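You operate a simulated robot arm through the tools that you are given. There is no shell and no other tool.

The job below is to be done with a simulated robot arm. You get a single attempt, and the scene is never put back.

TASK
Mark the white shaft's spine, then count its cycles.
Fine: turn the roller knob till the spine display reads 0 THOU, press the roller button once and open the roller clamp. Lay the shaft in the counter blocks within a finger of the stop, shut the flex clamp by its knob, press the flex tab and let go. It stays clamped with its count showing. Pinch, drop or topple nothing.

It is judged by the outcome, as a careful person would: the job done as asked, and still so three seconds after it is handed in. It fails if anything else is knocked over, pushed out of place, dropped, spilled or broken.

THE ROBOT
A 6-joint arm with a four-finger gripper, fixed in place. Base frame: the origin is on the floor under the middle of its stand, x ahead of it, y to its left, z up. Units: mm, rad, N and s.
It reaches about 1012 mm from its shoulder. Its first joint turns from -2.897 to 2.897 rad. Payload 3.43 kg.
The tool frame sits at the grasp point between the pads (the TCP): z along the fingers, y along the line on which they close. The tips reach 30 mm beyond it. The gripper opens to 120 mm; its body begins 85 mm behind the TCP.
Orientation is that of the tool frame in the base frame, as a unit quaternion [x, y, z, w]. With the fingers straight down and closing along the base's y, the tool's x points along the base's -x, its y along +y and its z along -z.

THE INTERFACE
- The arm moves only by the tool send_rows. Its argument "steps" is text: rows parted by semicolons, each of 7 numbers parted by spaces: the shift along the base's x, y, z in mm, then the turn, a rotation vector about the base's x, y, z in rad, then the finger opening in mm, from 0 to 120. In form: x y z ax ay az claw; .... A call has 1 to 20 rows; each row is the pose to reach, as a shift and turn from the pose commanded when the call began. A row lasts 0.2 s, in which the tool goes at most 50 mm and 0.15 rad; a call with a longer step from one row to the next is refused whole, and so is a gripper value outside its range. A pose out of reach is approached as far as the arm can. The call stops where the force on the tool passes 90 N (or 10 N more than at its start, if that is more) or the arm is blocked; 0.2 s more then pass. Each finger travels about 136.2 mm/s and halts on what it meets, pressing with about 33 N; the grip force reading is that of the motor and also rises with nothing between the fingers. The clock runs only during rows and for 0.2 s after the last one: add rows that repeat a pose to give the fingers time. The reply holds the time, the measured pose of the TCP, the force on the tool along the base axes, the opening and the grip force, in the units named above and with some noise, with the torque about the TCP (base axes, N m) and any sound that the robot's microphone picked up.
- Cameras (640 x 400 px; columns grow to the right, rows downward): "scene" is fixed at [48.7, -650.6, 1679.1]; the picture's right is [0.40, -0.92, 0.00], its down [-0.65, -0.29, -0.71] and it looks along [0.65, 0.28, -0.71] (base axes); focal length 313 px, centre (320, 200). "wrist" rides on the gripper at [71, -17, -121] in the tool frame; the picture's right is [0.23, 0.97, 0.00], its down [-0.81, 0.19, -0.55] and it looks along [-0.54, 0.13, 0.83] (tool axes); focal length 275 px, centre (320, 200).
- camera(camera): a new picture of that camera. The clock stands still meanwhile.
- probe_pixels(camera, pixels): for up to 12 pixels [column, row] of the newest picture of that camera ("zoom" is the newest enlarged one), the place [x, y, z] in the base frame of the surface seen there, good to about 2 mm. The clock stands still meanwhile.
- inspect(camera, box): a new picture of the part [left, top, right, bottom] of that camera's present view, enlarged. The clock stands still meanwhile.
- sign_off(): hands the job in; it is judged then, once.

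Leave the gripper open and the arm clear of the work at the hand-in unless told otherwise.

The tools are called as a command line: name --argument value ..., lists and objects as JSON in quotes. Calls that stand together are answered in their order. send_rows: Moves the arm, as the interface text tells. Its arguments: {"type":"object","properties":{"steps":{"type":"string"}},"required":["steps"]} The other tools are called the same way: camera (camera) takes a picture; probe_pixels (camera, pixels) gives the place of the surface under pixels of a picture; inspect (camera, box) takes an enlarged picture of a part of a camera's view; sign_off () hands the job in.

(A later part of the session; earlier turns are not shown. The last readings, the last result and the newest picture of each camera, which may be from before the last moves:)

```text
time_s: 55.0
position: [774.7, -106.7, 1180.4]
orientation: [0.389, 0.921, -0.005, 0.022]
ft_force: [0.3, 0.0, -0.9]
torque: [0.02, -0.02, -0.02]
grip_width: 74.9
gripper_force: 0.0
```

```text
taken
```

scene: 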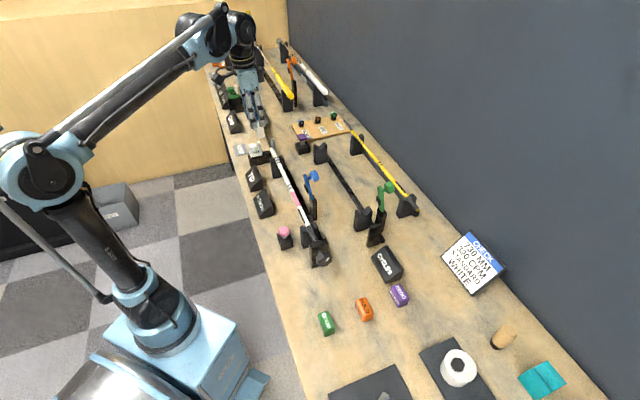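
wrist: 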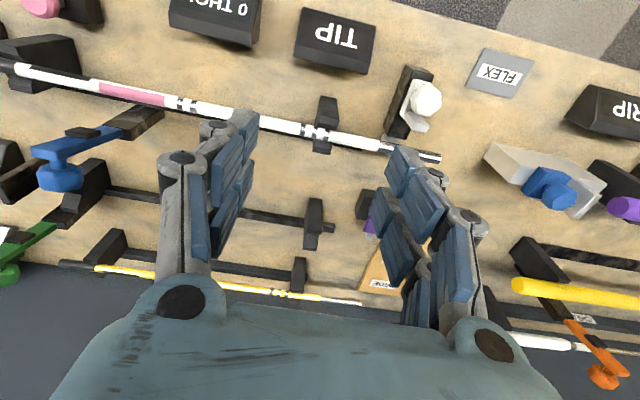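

The tip and gauge are in view around wrist (385–440,150) and the tab by (370,215). I'll enlarge and probe the shaft's tip, gauge jaws and the rest of the shaft.

inspect --camera "wrist" --box '[300, 60, 480, 180]'

inspect --camera "scene" --box '[240, 120, 320, 190]'

probe_pixels --camera "wrist" --pixels '[[20, 68], [60, 77], [140, 95], [190, 106], [270, 122], [320, 133], [378, 145], [392, 150], [438, 158], [425, 95], [420, 125], [395, 142]]'

```text
3.33 times, centred on (390, 120) of wrist
```

zoom: 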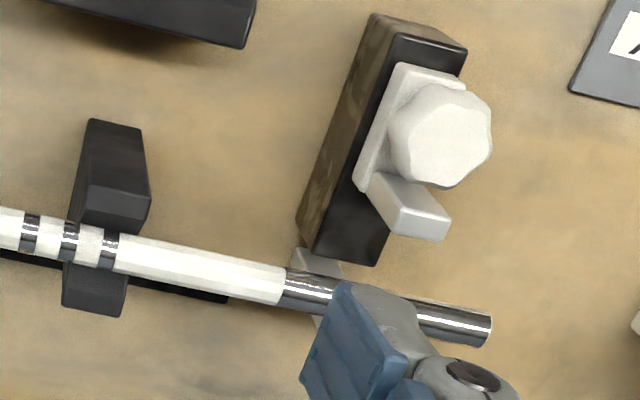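

```text
5.71 times, centred on (280, 155) of scene
```

zoom: 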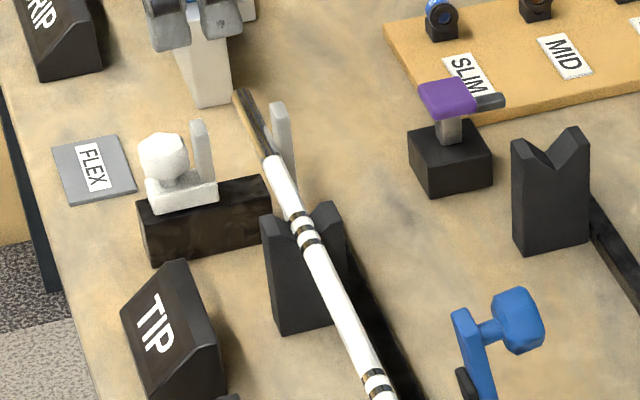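

```text
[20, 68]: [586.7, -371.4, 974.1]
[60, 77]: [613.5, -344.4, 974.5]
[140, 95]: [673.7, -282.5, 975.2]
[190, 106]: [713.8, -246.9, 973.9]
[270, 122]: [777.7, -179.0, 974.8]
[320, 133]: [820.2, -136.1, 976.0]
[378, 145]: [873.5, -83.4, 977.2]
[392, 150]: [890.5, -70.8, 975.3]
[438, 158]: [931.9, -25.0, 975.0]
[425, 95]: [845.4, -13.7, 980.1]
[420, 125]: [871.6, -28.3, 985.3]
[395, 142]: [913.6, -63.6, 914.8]
```

The shaft axis runs at 45° from the butt near (541,-422) to the tip near (933,-24), about 559 mm long, top z≈975. The gauge jaws stand on both sides at the tip, so it must be lifted straight up. Before picking, I'll check reach over the flex blocks with the gripper turned in line with the shaft.

send_rows --steps "6 -22 0 0 0 0.132 75; 12 -44 0 0 0 0.264 75; 18 -66 0 0 0 0.396 75; 24 -88 0 0 0 0.528 75; 30 -110 0 0 0 0.66 75; 36 -132 0 0 0 0.792 75; 42 -154 0 0 0 0.924 75; 48 -176 0 0 0 1.056 75; 54 -198 0 0 0 1.188 75; 60 -220 -10 0 0 1.32 75; 66 -242 -30 0 0 1.452 75; 72 -262 -60 0 0 1.585 75; 72 -262 -60 0 0 1.585 75"

camera --camera "wrist"

camera --camera "scene"

```text
time_s: 57.8
position: [847.6, -371.8, 1118.6]
orientation: [-0.384, 0.923, 0.012, 0.018]
ft_force: [-0.5, 0.8, 0.3]
torque: [0.0, 0.0, 0.0]
grip_width: 75.1
gripper_force: 0.1
```

```text
taken
```

wrist: 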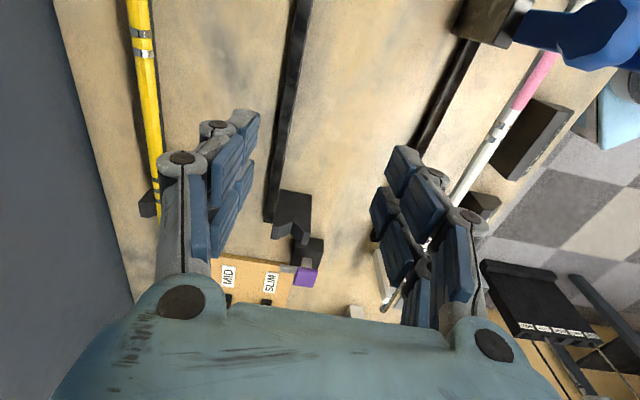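

```text
taken
```

scene: 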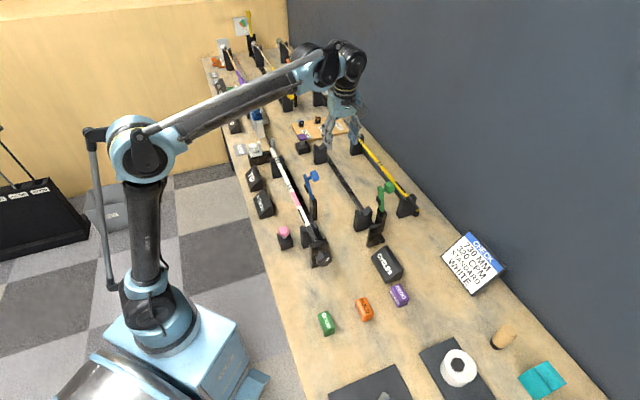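

Vertical reach over the flex blocks is fine. I'll probe the far V-block and tab from here, and the near block, stop and green clamp from the scene camera, which now has a clear view.

inspect --camera "wrist" --box '[230, 160, 350, 300]'

inspect --camera "scene" --box '[340, 175, 410, 250]'

```text
2.86 times, centred on (290, 230) of wrist
```

zoom: 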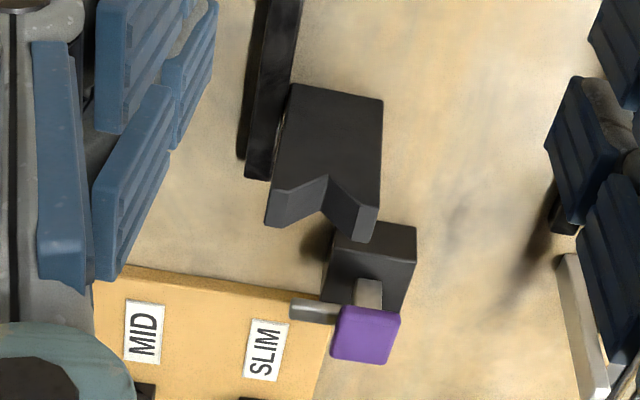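

```text
5.33 times, centred on (375, 212) of scene
```

zoom: 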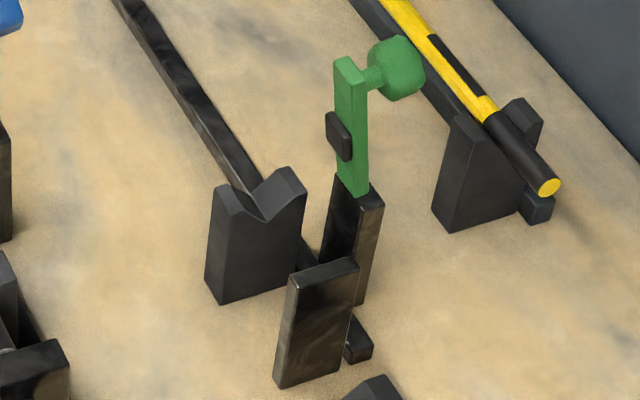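

probe_pixels --camera "zoom" --pixels '[[222, 192], [215, 190], [262, 216], [255, 195], [295, 175], [290, 170], [294, 277], [352, 265], [325, 268], [320, 272], [345, 180], [400, 70]]'

inspect --camera "scene" --box '[365, 215, 395, 240]'

```text
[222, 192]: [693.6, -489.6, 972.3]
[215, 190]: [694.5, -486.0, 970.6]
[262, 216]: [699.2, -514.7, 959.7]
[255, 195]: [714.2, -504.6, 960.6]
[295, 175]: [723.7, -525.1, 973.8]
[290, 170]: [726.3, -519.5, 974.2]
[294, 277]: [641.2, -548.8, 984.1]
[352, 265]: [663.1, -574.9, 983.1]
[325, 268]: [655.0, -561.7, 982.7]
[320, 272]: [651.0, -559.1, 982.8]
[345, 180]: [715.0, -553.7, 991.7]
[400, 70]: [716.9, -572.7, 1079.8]
```

```text
16.00 times, centred on (380, 228) of scene
```

zoom: 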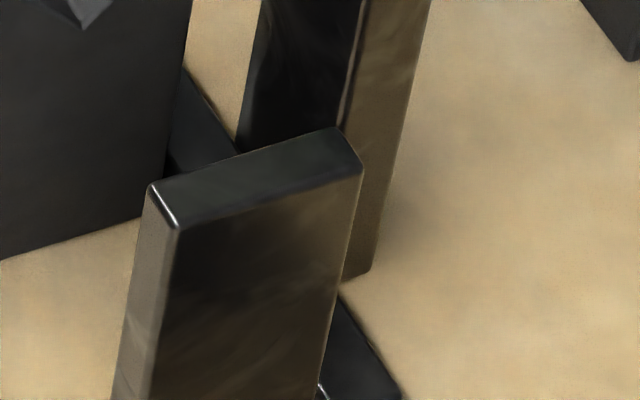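

I'll probe the stop's top-face corners for its blocking face.

probe_pixels --camera "zoom" --pixels '[[178, 222], [355, 168], [335, 132], [156, 186], [250, 170], [255, 200], [262, 160], [170, 260], [300, 300]]'

probe_pixels --camera "wrist" --pixels '[[284, 200], [293, 223], [275, 235], [310, 242], [296, 195], [285, 195], [305, 205], [290, 80], [299, 20], [318, 278], [298, 268], [312, 255]]'

```text
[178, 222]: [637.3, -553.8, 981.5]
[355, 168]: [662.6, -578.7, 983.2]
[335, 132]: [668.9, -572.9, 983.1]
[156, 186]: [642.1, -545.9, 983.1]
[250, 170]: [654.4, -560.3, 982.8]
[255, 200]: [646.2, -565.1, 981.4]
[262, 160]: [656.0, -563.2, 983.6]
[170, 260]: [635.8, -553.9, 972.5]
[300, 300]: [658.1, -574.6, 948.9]
```

```text
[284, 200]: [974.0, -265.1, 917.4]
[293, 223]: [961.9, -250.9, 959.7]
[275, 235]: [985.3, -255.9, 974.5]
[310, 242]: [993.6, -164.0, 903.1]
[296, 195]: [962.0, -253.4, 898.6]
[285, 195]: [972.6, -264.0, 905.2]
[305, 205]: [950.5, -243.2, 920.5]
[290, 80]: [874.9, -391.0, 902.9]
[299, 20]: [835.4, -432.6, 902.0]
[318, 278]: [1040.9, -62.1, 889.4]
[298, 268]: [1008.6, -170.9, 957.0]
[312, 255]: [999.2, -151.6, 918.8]
```

Stop face is at s≈68.5 (45° frame), V-groove line at t≈859.5, groove bottom z≈959.5 – same height as the roller blocks. Now I'll measure the shaft's butt end precisely.

inspect --camera "scene" --box '[295, 215, 335, 250]'

inspect --camera "scene" --box '[255, 125, 295, 160]'

```text
11.43 times, centred on (315, 232) of scene
```

zoom: 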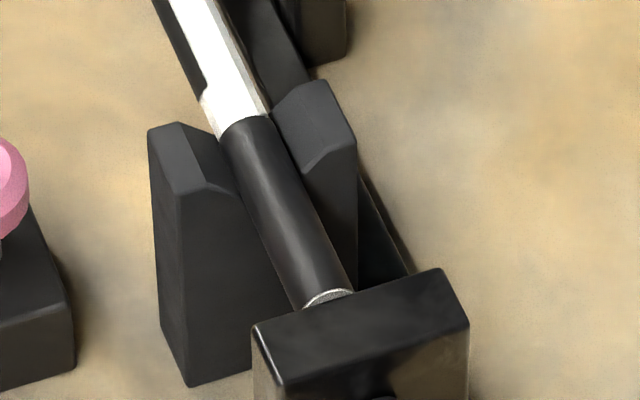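

```text
11.43 times, centred on (275, 142) of scene
```

zoom: 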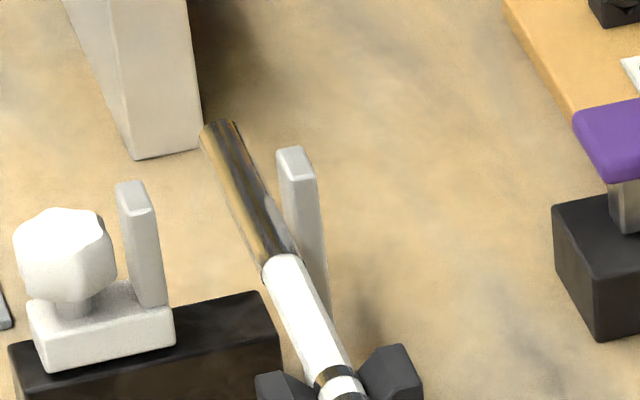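

probe_pixels --camera "zoom" --pixels '[[218, 130], [240, 170], [270, 225], [297, 160], [290, 180], [135, 190], [150, 210], [310, 300], [130, 100], [145, 140]]'

inspect --camera "scene" --box '[305, 225, 335, 250]'

```text
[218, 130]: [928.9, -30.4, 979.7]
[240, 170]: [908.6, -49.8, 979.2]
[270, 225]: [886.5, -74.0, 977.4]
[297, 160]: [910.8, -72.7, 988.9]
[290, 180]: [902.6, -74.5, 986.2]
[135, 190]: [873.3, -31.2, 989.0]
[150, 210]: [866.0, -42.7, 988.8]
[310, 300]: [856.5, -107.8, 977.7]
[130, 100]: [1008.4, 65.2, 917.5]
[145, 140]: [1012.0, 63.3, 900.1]
```

```text
16.00 times, centred on (320, 238) of scene
```

zoom: 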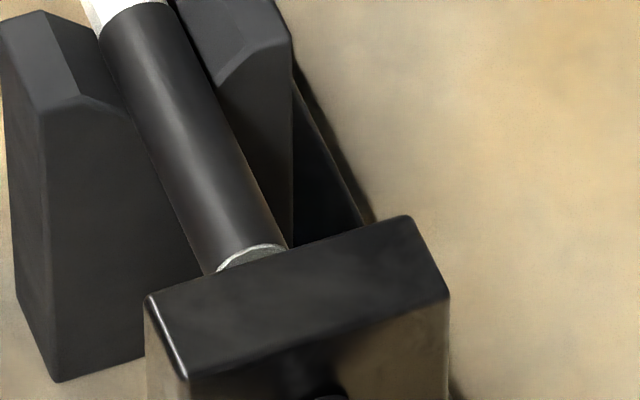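

probe_pixels --camera "zoom" --pixels '[[250, 246], [245, 240], [265, 242], [225, 258], [250, 254], [210, 180], [190, 285], [290, 260], [400, 222], [160, 296]]'

```text
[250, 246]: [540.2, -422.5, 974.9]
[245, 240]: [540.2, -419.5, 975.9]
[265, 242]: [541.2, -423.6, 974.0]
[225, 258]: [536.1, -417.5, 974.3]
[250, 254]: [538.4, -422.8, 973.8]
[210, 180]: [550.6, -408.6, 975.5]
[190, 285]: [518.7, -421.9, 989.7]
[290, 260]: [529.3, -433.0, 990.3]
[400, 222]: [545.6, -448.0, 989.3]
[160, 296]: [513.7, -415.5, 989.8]
```

Butt end is at s≈82.5; the tip near s≈638; gauge jaws stand at t≈640 and 691–700 with tops at z≈989, so a 40+ mm straight lift clears them. I'll check reach at the placing pose (868,-347.5) by descending partway in the free space between the flex blocks.

send_rows --steps "10 12 -20 0 0 0 75; 20.4 24.3 -50 0 0 0 60; 20.4 24.3 -90 0 0 0 50; 20.4 24.3 -125 0 0 0 50; 20.4 24.3 -125 0 0 0 50"

camera --camera "wrist"

```text
time_s: 59.0
position: [866.6, -346.1, 994.3]
orientation: [-0.384, 0.923, 0.013, 0.019]
ft_force: [-0.3, -0.1, 0.4]
torque: [-0.02, 0.01, 0.0]
grip_width: 50.2
gripper_force: 0.1
```

```text
taken
```

wrist: 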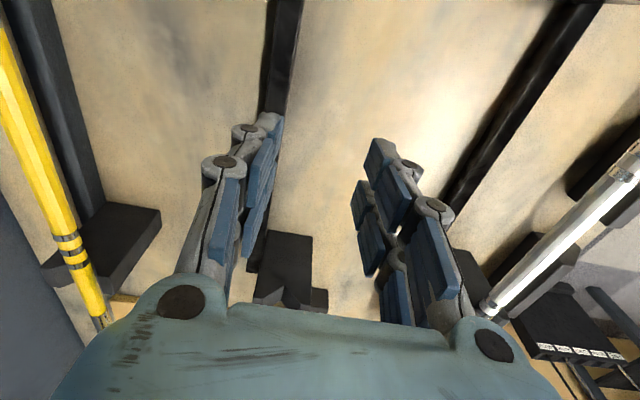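

Reach is fine and the tool is aligned at 45.2°. It leans 0.045 rad along the shaft, which I'll correct. Now I'll rise and go over the pick point (744,-214), at s≈375 where the camera clears the open blue clamp.

send_rows --steps "0 0 45 0 0 0 50; 0 0 90 0 0 0 50; -20 22 116 -0.016 0.016 0 50; -50 54 116 -0.032 0.032 0 50; -80 86.5 116 -0.032 0.032 0 50; -105 113.5 116 -0.032 0.032 0 50; -122.7 132.5 106 -0.032 0.032 0 50; -122.7 132.5 76 -0.032 0.032 0 50; -122.7 132.5 76 -0.032 0.032 0 50"

camera --camera "wrist"

inspect --camera "scene" --box '[225, 100, 345, 220]'

```text
time_s: 61.0
position: [747.1, -212.7, 1069.7]
orientation: [-0.383, 0.924, 0.003, -0.002]
ft_force: [-0.1, -0.3, 0.5]
torque: [-0.03, -0.01, 0.0]
grip_width: 50.0
gripper_force: 0.0
```

```text
taken
```

wrist: 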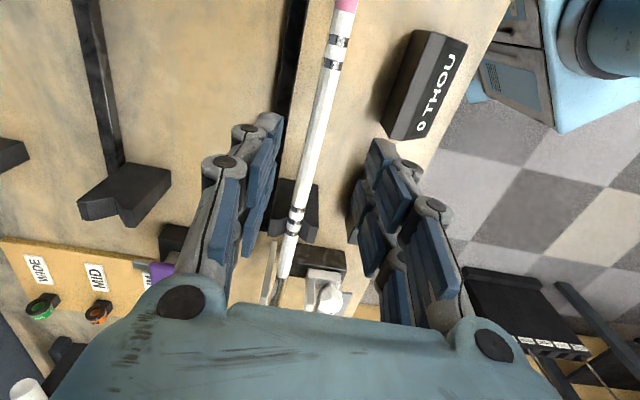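

```text
3.33 times, centred on (285, 160) of scene
```

zoom: 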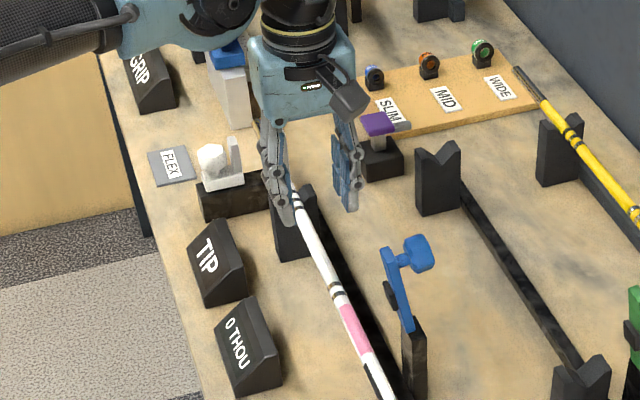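

The shaft runs between the pads. I'll probe it here for its exact line and width before descending.

probe_pixels --camera "wrist" --pixels '[[324, 90], [315, 130], [305, 130], [324, 132], [304, 180], [295, 180], [312, 182], [290, 245], [340, 20], [410, 110]]'

```text
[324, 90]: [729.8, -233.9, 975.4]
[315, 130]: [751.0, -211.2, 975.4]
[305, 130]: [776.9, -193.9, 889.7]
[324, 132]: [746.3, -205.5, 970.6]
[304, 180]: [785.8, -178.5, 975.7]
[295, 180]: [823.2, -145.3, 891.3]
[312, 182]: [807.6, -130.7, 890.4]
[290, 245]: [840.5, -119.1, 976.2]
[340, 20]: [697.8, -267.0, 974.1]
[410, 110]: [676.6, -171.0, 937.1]
```

The shaft centre is at t≈679–680, matching the TCP (678.7). Descending to z≈970 with the pads either side.

send_rows --steps "-1 -1.5 -30 0 0 0 50; -1 -1.5 -60 0 0 0 50; -1 -1.5 -85 0 0 0 50; -1 -1.5 -100 0 0 0 50; -1 -1.5 -100 0 0 0 50"

camera --camera "wrist"

inspect --camera "scene" --box '[235, 120, 345, 220]'

```text
time_s: 62.2
position: [745.4, -215.6, 971.4]
orientation: [-0.383, 0.924, 0.004, -0.002]
ft_force: [0.7, -0.2, 0.5]
torque: [0.01, 0.01, 0.0]
grip_width: 50.0
gripper_force: 0.0
```

```text
taken
```

wrist: 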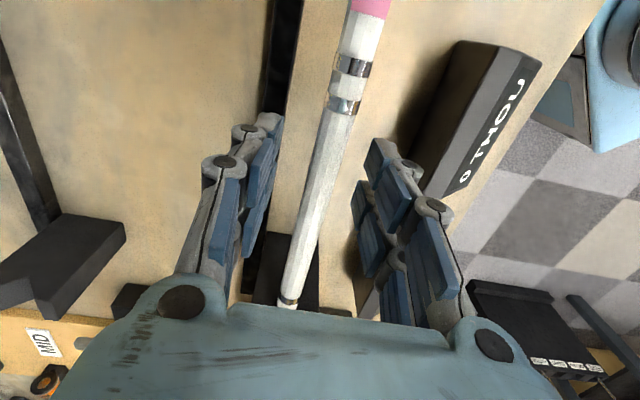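

```text
4.00 times, centred on (290, 170) of scene
```

zoom: 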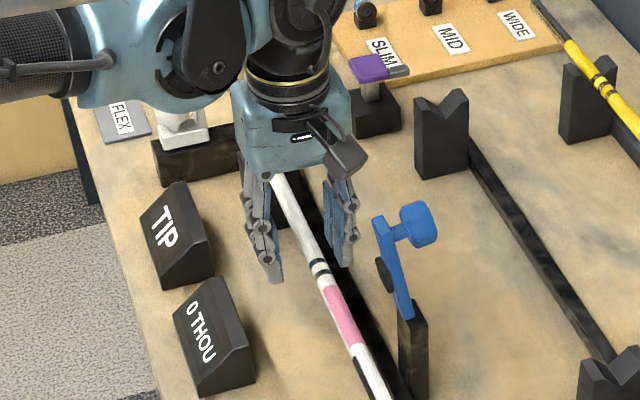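

The shaft is centred (≈(317,189)). Closing on it.

send_rows --steps "0.6 -0.6 0 0 0 0 30; 0.6 -0.6 0 0 0 0 18; 0.6 -0.6 0 0 0 0 8; 0.6 -0.6 0 0 0 0 8"

camera --camera "wrist"

```text
time_s: 63.2
position: [746.7, -216.6, 971.6]
orientation: [-0.384, 0.923, 0.004, -0.002]
ft_force: [-0.7, 2.4, -1.0]
torque: [0.01, -0.01, -0.1]
grip_width: 12.8
gripper_force: 33.2
```

```text
taken
```

wrist: 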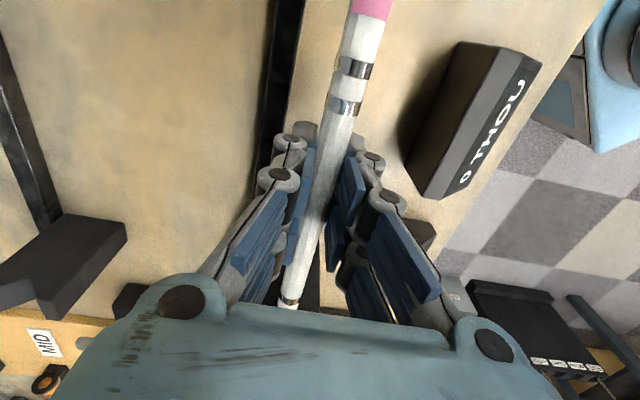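

Gripped (12.8 mm). I'll lift straight up 10 mm first and check the load.

send_rows --steps "0 0 4 0 0 0 8; 0 0 8 0 0 0 8; 0 0 12 0 0 0 8; 0 0 12 0 0 0 8"

inspect --camera "scene" --box '[235, 110, 345, 260]'

```text
time_s: 64.2
position: [746.1, -215.9, 982.6]
orientation: [-0.383, 0.924, 0.003, -0.001]
ft_force: [0.3, 0.6, -2.0]
torque: [0.01, 0.0, 0.03]
grip_width: 12.9
gripper_force: 32.7
```

```text
2.67 times, centred on (290, 185) of scene
```

zoom: 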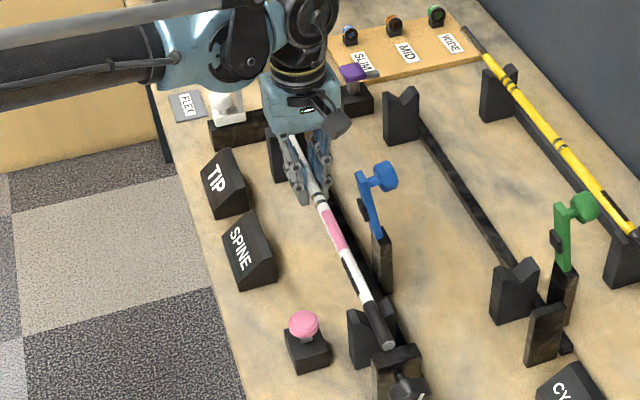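

The load is about 2 N, balanced, and the display switched to "SPINE" (shaft out). I'll lift straight to z≈1125 so the shaft clears the open blue clamp (top ≈1085).

send_rows --steps "0 0 20 0 0 0 8; 0 0 42 0 0 0 8; 0 0 65 0 0 0 8; 0 0 88 0 0 0 8; 0 0 110 0 0 0 8; 0 0 130 0 0 0 8; 0 0 142 0 0 0 8; 0 0 142 0 0 0 8"

camera --camera "scene"

```text
time_s: 66.0
position: [745.1, -214.5, 1125.9]
orientation: [-0.383, 0.924, 0.005, -0.002]
ft_force: [-0.7, -0.6, 0.1]
torque: [0.0, 0.02, -0.01]
grip_width: 12.7
gripper_force: 33.3
```

```text
taken
```

scene: 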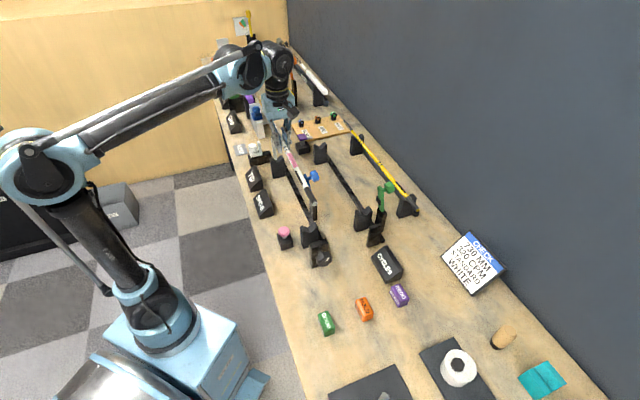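

Holding steady. Moving across toward the wall at constant height, over the flex blocks.

send_rows --steps "12 -13 0 0 0 0 8; 28 -30.5 0 0 0 0 8; 46 -50 0 0 0 0 8; 64 -69.5 0 0 0 0 8; 82 -89 0 0 0 0 8; 100 -108.5 0 0 0 0 8; 115 -124.5 0 0 0 0 8; 123.7 -134.1 0 0 0 0 8; 123.7 -134.1 0 0 0 0 8; 123.7 -134.1 0 0 0 0 8"

camera --camera "scene"

inspect --camera "scene" --box '[290, 80, 430, 260]'

```text
time_s: 68.2
position: [869.1, -349.1, 1125.8]
orientation: [-0.384, 0.923, 0.004, -0.001]
ft_force: [0.8, -0.4, -0.8]
torque: [0.02, -0.03, 0.01]
grip_width: 13.2
gripper_force: 33.5
```

```text
taken
```

scene: 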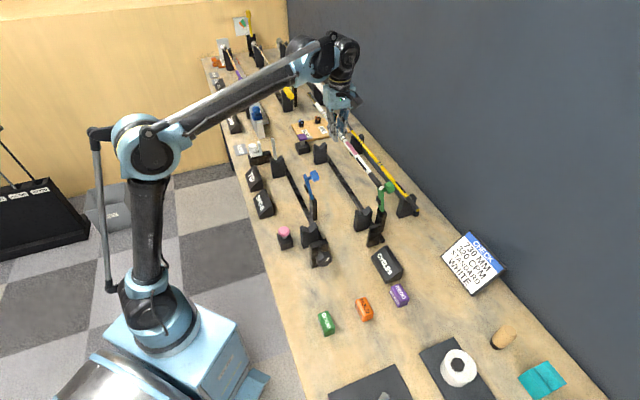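

```text
2.22 times, centred on (360, 170) of scene
```

zoom: 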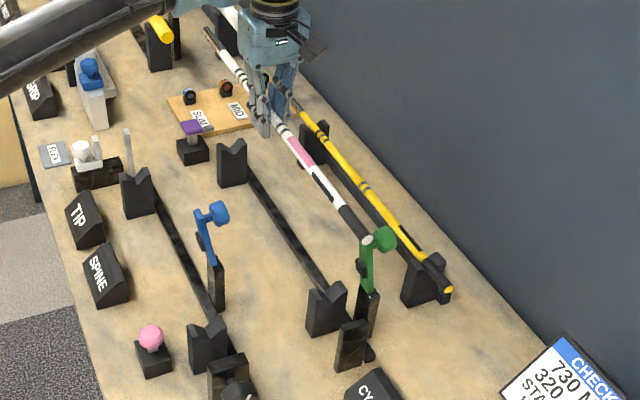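

The shaft is over the flex blocks. I'll probe the butt, the shaft line and green clamp to check clearances before lowering.

inspect --camera "scene" --box '[340, 150, 410, 210]'

```text
6.67 times, centred on (375, 180) of scene
```

zoom: 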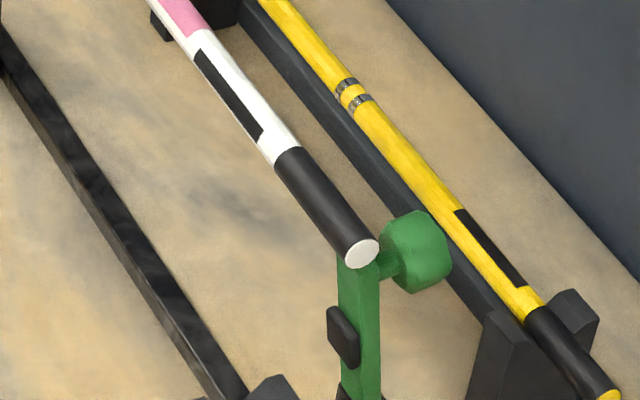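

probe_pixels --camera "zoom" --pixels '[[362, 252], [350, 235], [320, 195], [288, 160], [230, 85], [185, 15], [350, 275], [370, 290], [340, 330], [330, 320], [360, 390], [415, 250]]'

```text
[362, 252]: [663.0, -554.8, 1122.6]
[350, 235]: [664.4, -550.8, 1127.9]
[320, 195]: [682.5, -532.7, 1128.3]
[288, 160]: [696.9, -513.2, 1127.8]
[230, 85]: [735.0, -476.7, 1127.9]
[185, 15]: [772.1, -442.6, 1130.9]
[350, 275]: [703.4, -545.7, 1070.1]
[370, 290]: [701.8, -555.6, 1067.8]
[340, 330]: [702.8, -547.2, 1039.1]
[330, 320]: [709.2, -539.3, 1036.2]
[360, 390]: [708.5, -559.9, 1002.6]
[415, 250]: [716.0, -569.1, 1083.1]
```

Butt face at s≈76.5 (8 mm from the stop), shaft centre t≈860, over the V-grooves, and about 15 mm clear of the green clamp arm. Lowering straight down to about 14 mm above seating.

send_rows --steps "0 0 -15 0 0 0 8; 0 0 -38 0 0 0 8; 0 0 -62 0 0 0 8; 0 0 -86 0 0 0 8; 0 0 -108 0 0 0 8; 0 0 -126 0 0 0 8; 0 0 -140 0 0 0 8; 0 0 -140 0 0 0 8"

inspect --camera "scene" --box '[340, 165, 410, 250]'

inspect --camera "scene" --box '[280, 100, 350, 180]'

```text
time_s: 70.0
position: [869.9, -347.2, 985.1]
orientation: [-0.384, 0.923, 0.003, -0.002]
ft_force: [-0.8, 0.2, -0.4]
torque: [-0.01, 0.01, 0.02]
grip_width: 13.1
gripper_force: 33.0
```

```text
4.71 times, centred on (375, 208) of scene
```

zoom: 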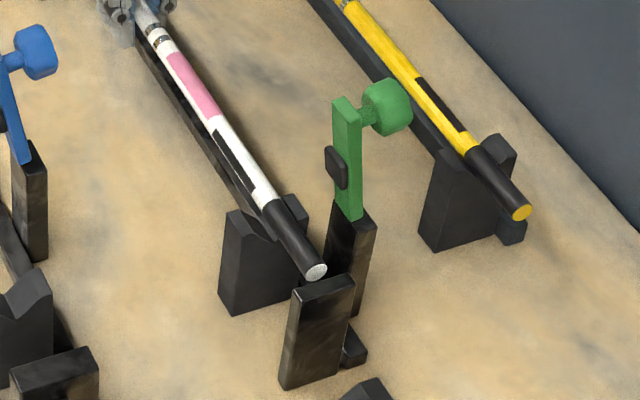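

```text
5.00 times, centred on (315, 140) of scene
```

zoom: 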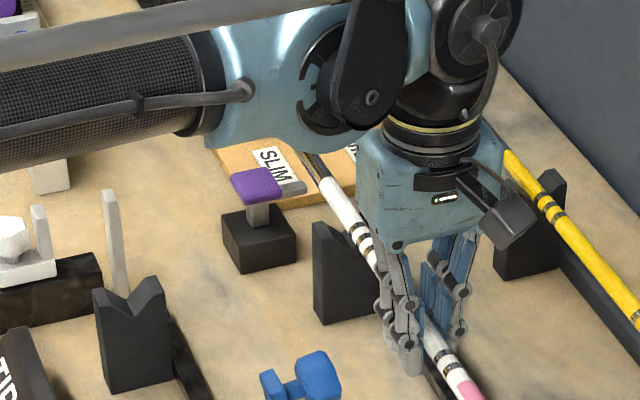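

Aligned well: butt near the stop, near V-block under the grip. I'll lower in small steps to contact.

send_rows --steps "0 0 -4 0 0 0 8; 0 0 -8 0 0 0 8; 0 0 -10 0 0 0 8; 0 0 -11 0 0 0 8; 0 0 -11 0 0 0 8"

inspect --camera "scene" --box '[350, 195, 400, 240]'

inspect --camera "scene" --box '[290, 120, 350, 170]'

```text
time_s: 71.2
position: [869.9, -349.3, 973.2]
orientation: [-0.384, 0.923, 0.005, -0.002]
ft_force: [-0.2, 0.2, -0.3]
torque: [-0.03, 0.01, -0.02]
grip_width: 12.7
gripper_force: 32.6
```

```text
8.89 times, centred on (375, 218) of scene
```

zoom: 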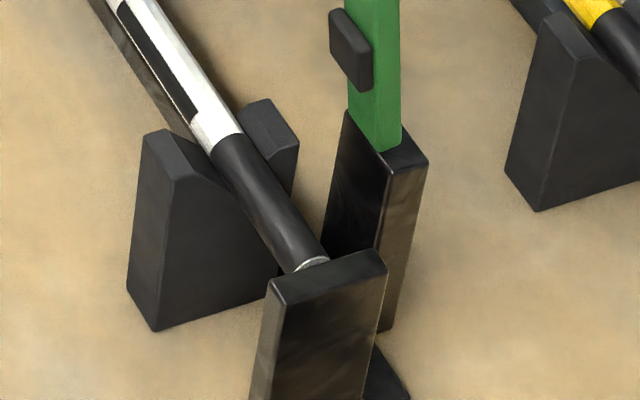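

```text
8.00 times, centred on (320, 145) of scene
```

zoom: 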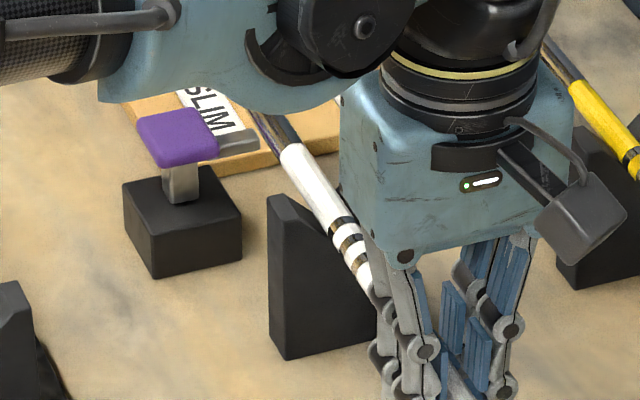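

Nearly seated, no contact force yet. Lowering a millimetre at a time.

send_rows --steps "0 0 -0.7 0 0 0 8; 0 0 -1.4 0 0 0 8; 0 0 -1.4 0 0 0 8"

send_rows --steps "0 0 -0.7 0 0 0 8; 0 0 -1.4 0 0 0 8; 0 0 -1.4 0 0 0 8"

```text
time_s: 72.0
position: [867.7, -349.2, 972.3]
orientation: [-0.383, 0.924, 0.004, -0.001]
ft_force: [1.4, 0.0, -0.3]
torque: [-0.08, 0.08, -0.07]
grip_width: 12.9
gripper_force: 32.9
```

```text
time_s: 72.8
position: [867.4, -349.3, 971.3]
orientation: [-0.383, 0.924, 0.004, -0.002]
ft_force: [-3.6, 2.9, 7.1]
torque: [-0.03, 0.04, -0.04]
grip_width: 12.9
gripper_force: 32.8
```

Contact: 7 N upward at z≈971, same height as at the roller – seated. Opening the fingers gently.

send_rows --steps "0 0 0.4 0 0 0 14; 0 0 0.4 0 0 0 17; 0 0 0.4 0 0 0 22; 0 0 0.4 0 0 0 32; 0 0 0.4 0 0 0 45; 0 0 0.4 0 0 0 50; 0 0 0.4 0 0 0 50"

camera --camera "wrist"

inspect --camera "scene" --box '[280, 110, 420, 250]'

```text
time_s: 74.4
position: [868.5, -350.5, 971.0]
orientation: [-0.384, 0.924, 0.004, -0.002]
ft_force: [0.5, 0.3, -0.3]
torque: [0.0, 0.0, -0.03]
grip_width: 49.9
gripper_force: 0.0
```

```text
taken
```

wrist: 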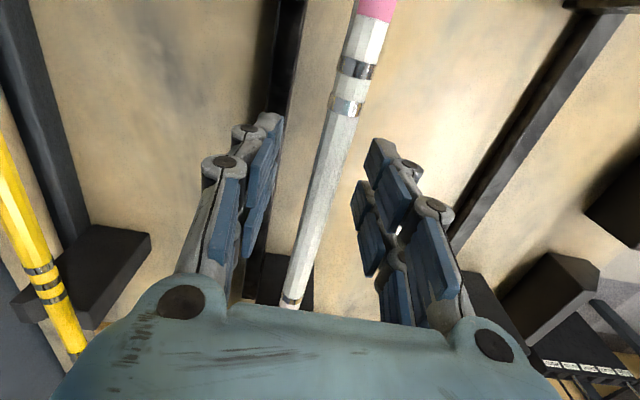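

```text
2.86 times, centred on (350, 180) of scene
```

zoom: 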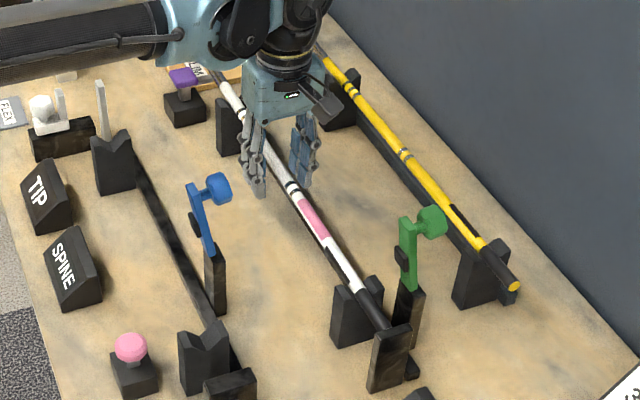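

The shaft lies in the flex blocks on its own. I'll raise straight up, then turn −90° and move over toward the green clamp for a close look.

send_rows --steps "0 0 30 0 0 0 50; 0 0 70 0 0 0 50; 0 0 110 0 0 0 50; 0 0 145 0 0 0 50; 0 0 180 0 0 0 60; 0 0 180 0 0 0 60"

inspect --camera "scene" --box '[270, 100, 420, 250]'

```text
time_s: 75.8
position: [870.5, -348.9, 1151.0]
orientation: [-0.383, 0.924, 0.004, -0.002]
ft_force: [0.6, -0.1, -0.7]
torque: [0.0, 0.0, -0.01]
grip_width: 59.7
gripper_force: 0.0
```

```text
2.67 times, centred on (345, 175) of scene
```

zoom: 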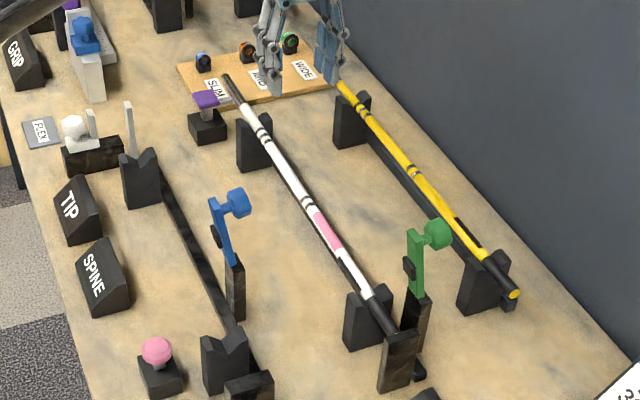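

The shaft is seated in both V-blocks. I'll check the butt gap and the tab/tip relation closely.

inspect --camera "scene" --box '[355, 205, 395, 240]'

inspect --camera "scene" --box '[285, 115, 355, 170]'

```text
11.43 times, centred on (375, 222) of scene
```

zoom: 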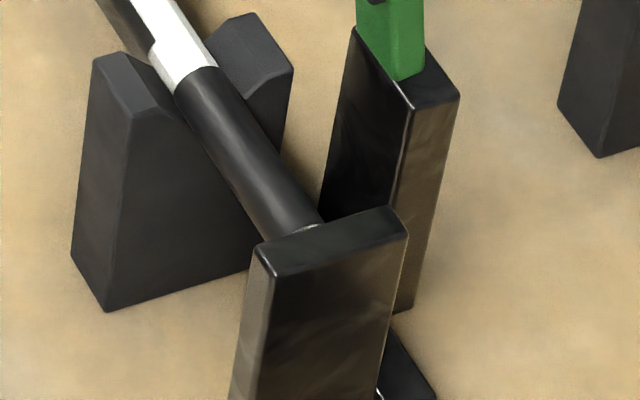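

```text
7.27 times, centred on (320, 142) of scene
```

zoom: 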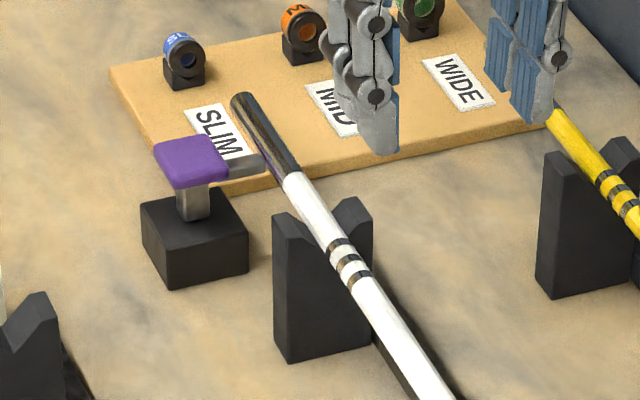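

probe_pixels --camera "zoom" --pixels '[[190, 160], [165, 155], [205, 140], [225, 165], [190, 180], [240, 168], [262, 165], [242, 100], [270, 140], [285, 165], [190, 205], [190, 235]]'

inspect --camera "scene" --box '[360, 212, 390, 235]'

```text
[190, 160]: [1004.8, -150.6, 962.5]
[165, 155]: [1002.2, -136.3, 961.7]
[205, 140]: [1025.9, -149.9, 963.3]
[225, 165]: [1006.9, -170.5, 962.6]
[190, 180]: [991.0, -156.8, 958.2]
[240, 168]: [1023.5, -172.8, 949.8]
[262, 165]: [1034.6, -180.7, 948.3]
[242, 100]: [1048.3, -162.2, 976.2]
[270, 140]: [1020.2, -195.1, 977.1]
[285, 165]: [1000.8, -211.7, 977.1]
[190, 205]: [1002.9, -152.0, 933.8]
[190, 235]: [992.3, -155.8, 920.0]
```

```text
16.00 times, centred on (375, 224) of scene
```

zoom: 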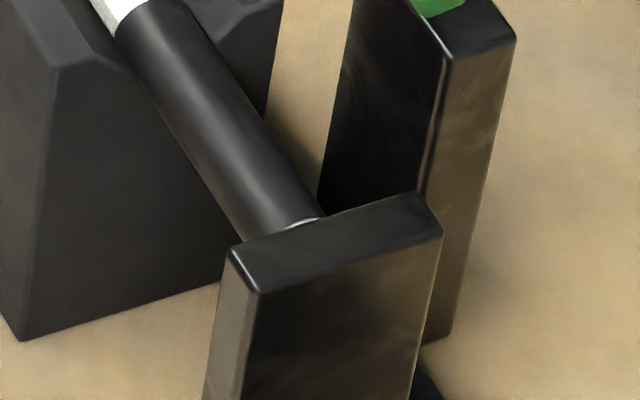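

probe_pixels --camera "zoom" --pixels '[[302, 222], [310, 217], [290, 226], [280, 190], [200, 90], [340, 200], [240, 250], [300, 228]]'

```text
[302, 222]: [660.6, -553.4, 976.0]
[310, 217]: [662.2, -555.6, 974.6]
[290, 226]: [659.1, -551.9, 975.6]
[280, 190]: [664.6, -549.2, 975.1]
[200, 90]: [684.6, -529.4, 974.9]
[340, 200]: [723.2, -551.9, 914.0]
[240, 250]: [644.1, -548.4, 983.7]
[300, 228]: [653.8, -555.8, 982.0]
```

Butt gap is ≈7 mm. Now the green flex clamp: I'll turn the tool −90° and move above its knob at a safe height.

send_rows --steps "-12.4 -17.5 0 0 0 -0.131 70; -24.9 -35 0 0 0 -0.262 80; -37.3 -52.4 0 0 0 -0.393 80; -49.8 -69.9 0 0 0 -0.524 80; -62.2 -87.4 0 0 0 -0.655 80; -74.6 -104.9 0 0 0 -0.787 80; -87.1 -122.3 0 0 0 -0.918 80; -99.5 -139.8 0 0 0 -1.049 80; -112 -157.3 0 0 0 -1.18 80; -124.4 -174.8 0 0 0 -1.311 80; -136.9 -192.2 0 0 0 -1.442 80; -149.3 -209.7 0 0 0 -1.573 80; -149.3 -209.7 0 0 0 -1.573 80"

camera --camera "wrist"

inspect --camera "scene" --box '[330, 120, 430, 250]'

```text
time_s: 78.6
position: [720.7, -559.2, 1152.5]
orientation: [0.384, 0.923, 0.003, 0.001]
ft_force: [-0.3, 0.6, -0.3]
torque: [0.01, -0.02, 0.01]
grip_width: 80.0
gripper_force: 0.1
```

```text
taken
```

wrist: 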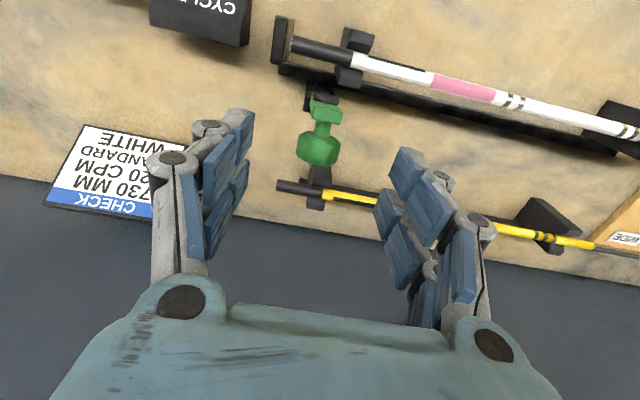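

```text
3.08 times, centred on (380, 185) of scene
```

zoom: 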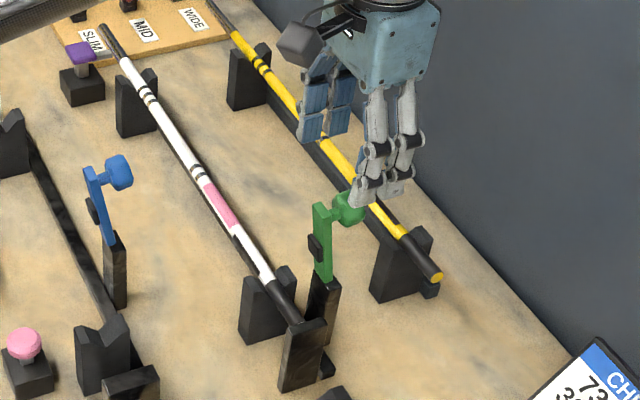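

The green clamp is below at wrist (322,130). I'll enlarge and probe its knob and arm.

inspect --camera "wrist" --box '[280, 80, 370, 180]'

probe_pixels --camera "wrist" --pixels '[[326, 105], [318, 103], [336, 110], [323, 125], [320, 142], [302, 145], [338, 150], [318, 162], [312, 152], [328, 155], [320, 150], [328, 115]]'

```text
4.00 times, centred on (325, 130) of wrist
```

zoom: 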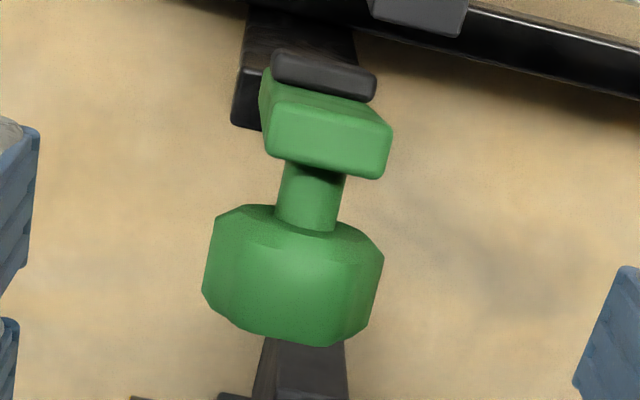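

```text
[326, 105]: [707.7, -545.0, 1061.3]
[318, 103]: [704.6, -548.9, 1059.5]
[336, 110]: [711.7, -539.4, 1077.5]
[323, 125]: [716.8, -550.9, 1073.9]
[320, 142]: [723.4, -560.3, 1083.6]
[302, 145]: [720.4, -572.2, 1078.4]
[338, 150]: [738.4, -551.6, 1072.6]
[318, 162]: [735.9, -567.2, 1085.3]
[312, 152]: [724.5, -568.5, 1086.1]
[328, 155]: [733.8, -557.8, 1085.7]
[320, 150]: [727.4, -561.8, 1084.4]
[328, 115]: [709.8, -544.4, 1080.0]
```

The green knob's centre is at about (728.3,-562), z≈1068, radius ~17. I'll descend so the pads straddle it along the shaft direction.

send_rows --steps "7.6 -2.9 -25 0 0 0 80; 7.6 -2.9 -55 0 0 0 80; 7.6 -2.9 -78 0 0 0 80; 7.6 -2.9 -84 0 0 0 80; 7.6 -2.9 -84 0 0 0 80"

camera --camera "wrist"

inspect --camera "scene" --box '[340, 150, 420, 250]'

```text
time_s: 79.8
position: [726.5, -561.6, 1069.5]
orientation: [0.383, 0.924, 0.004, 0.001]
ft_force: [0.4, -0.4, 0.9]
torque: [-0.03, 0.0, 0.0]
grip_width: 79.8
gripper_force: 0.0
```

```text
taken
```

wrist: 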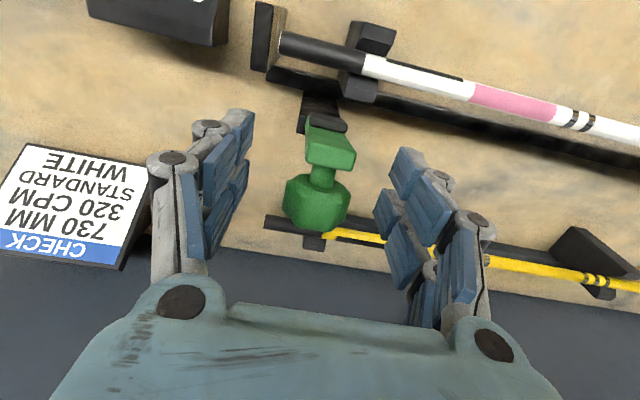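

```text
4.00 times, centred on (380, 200) of scene
```

zoom: 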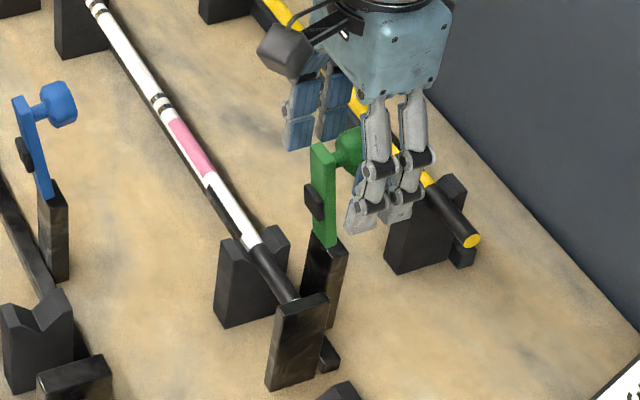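

Centred (knob at (317,200)). Closing on the knob.

send_rows --steps "0 0 0 0 0 0 60; 0 0 0 0 0 0 40; 0 0 0 0 0 0 30; 0 0 0 0 0 0 22; 0 0 0 0 0 0 22"

camera --camera "wrist"

```text
time_s: 81.0
position: [726.0, -562.8, 1067.8]
orientation: [0.384, 0.923, 0.004, 0.002]
ft_force: [-5.5, -2.5, -4.8]
torque: [0.13, 0.11, -0.07]
grip_width: 27.4
gripper_force: 45.2
```

```text
taken
```

wrist: 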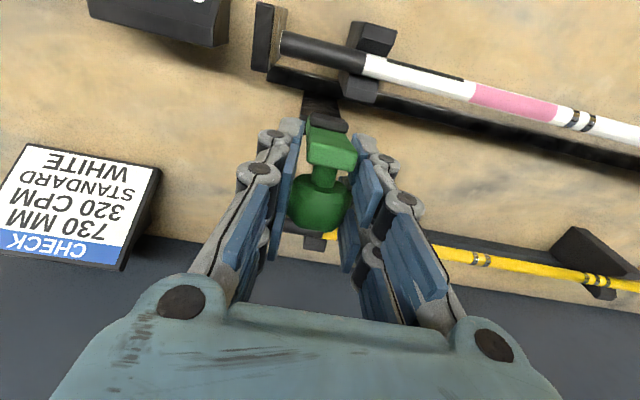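

Gripped. I'll swing the knob along the closing arc in stages, tilting the tool about half as much as the arm turns; first 20°.

send_rows --steps "-4.2 4.2 1 -0.028 -0.028 0 20; -8.9 8.9 1.6 -0.059 -0.059 0 20; -13.6 13.6 1.5 -0.09 -0.09 0 20; -18.3 18.3 0.9 -0.12 -0.12 0 20; -18.3 18.3 0.9 -0.12 -0.12 0 20"

inspect --camera "scene" --box '[330, 150, 420, 250]'

```text
time_s: 82.2
position: [708.0, -546.7, 1066.8]
orientation: [0.382, 0.92, -0.03, 0.079]
ft_force: [1.4, -26.5, -32.0]
torque: [-0.61, -0.87, -0.07]
grip_width: 28.5
gripper_force: 45.2
```

```text
4.00 times, centred on (375, 200) of scene
```

zoom: 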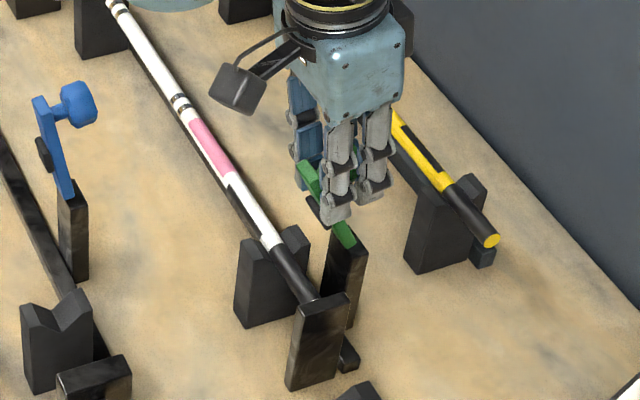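

It's following. Load suggests going slightly lower and tilting a bit more; continuing another 20°.

send_rows --steps "-4.9 4.5 -2.5 -0.053 -0.053 0 20; -9.4 9 -4.5 -0.106 -0.106 0 20; -13.8 13.4 -6.9 -0.159 -0.159 0 20; -18.1 17.7 -9.7 -0.212 -0.212 0 20; -18.1 17.7 -9.7 -0.212 -0.212 0 20"

inspect --camera "scene" --box '[330, 150, 420, 250]'

```text
time_s: 83.4
position: [690.5, -527.1, 1056.2]
orientation: [0.372, 0.899, -0.085, 0.216]
ft_force: [15.2, -30.3, -29.9]
torque: [-0.58, -0.87, -0.04]
grip_width: 29.1
gripper_force: 45.0
```

```text
4.00 times, centred on (375, 200) of scene
```

zoom: 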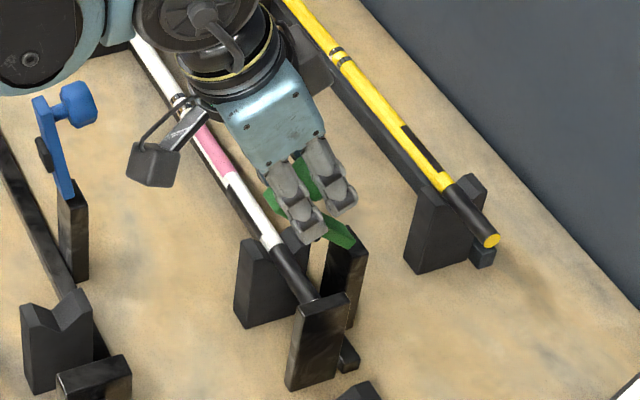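

Fitting the three measured points puts the hinge at t≈902, z≈992 with radius ≈77. I'll correct to that arc and continue to about 60° closed.

send_rows --steps "-3 3 -7.5 -0.03 -0.03 0 20; -6 6 -12.1 -0.06 -0.06 0 20; -9.4 9.4 -16.8 -0.085 -0.085 0 20; -12.4 12.4 -21.9 -0.106 -0.106 0 20; -12.4 12.4 -21.9 -0.106 -0.106 0 20"

inspect --camera "scene" --box '[330, 150, 420, 250]'

camera --camera "wrist"

```text
time_s: 84.6
position: [678.1, -515.0, 1035.7]
orientation: [0.364, 0.88, -0.113, 0.283]
ft_force: [2.9, -27.1, -4.5]
torque: [-0.51, -0.62, 0.01]
grip_width: 31.2
gripper_force: 44.4
```

```text
4.00 times, centred on (375, 200) of scene
```

zoom: 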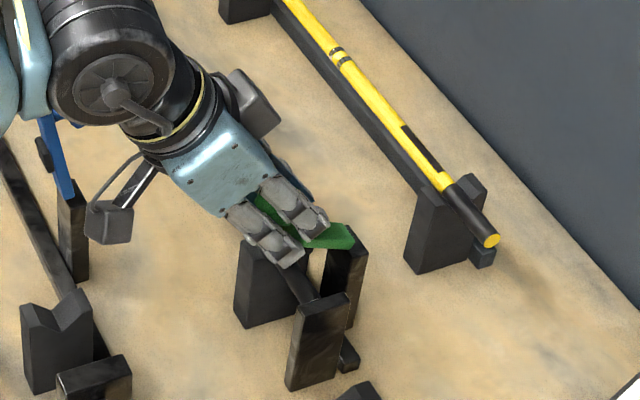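

```text
taken
```

wrist: 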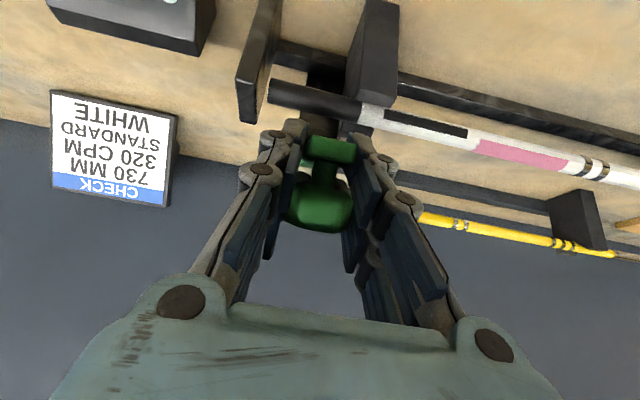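

The clamp is about 60° down. Continuing toward closed with the tilt held.

send_rows --steps "-1.7 1.7 -4.4 0 0 0 20; -3.4 3.4 -8.8 0 0 0 20; -5 5 -13 0 0 0 20; -6.4 6.4 -17.2 0 0 0 20; -6.4 6.4 -17.2 0 0 0 20"

inspect --camera "scene" --box '[330, 160, 420, 250]'

camera --camera "wrist"

```text
time_s: 85.8
position: [672.1, -508.5, 1021.1]
orientation: [0.364, 0.879, -0.114, 0.286]
ft_force: [15.0, -38.9, 36.3]
torque: [-2.52, -2.76, 0.03]
grip_width: 30.2
gripper_force: 45.3
```

```text
4.44 times, centred on (375, 205) of scene
```

zoom: 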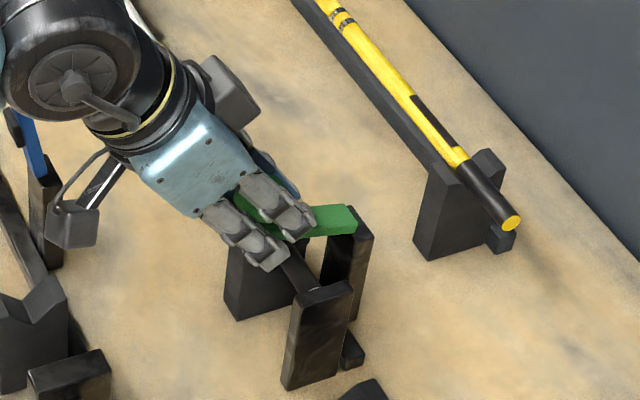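

```text
taken
```

wrist: 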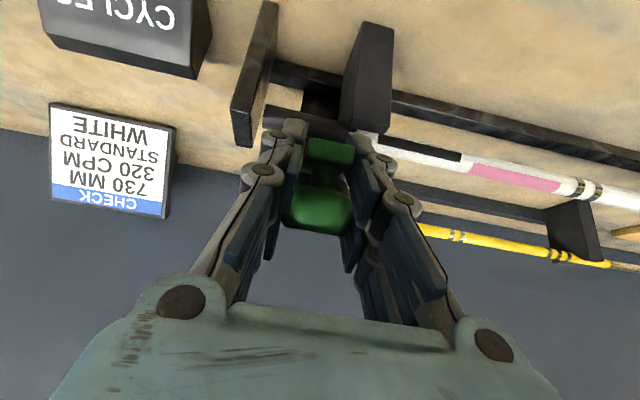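

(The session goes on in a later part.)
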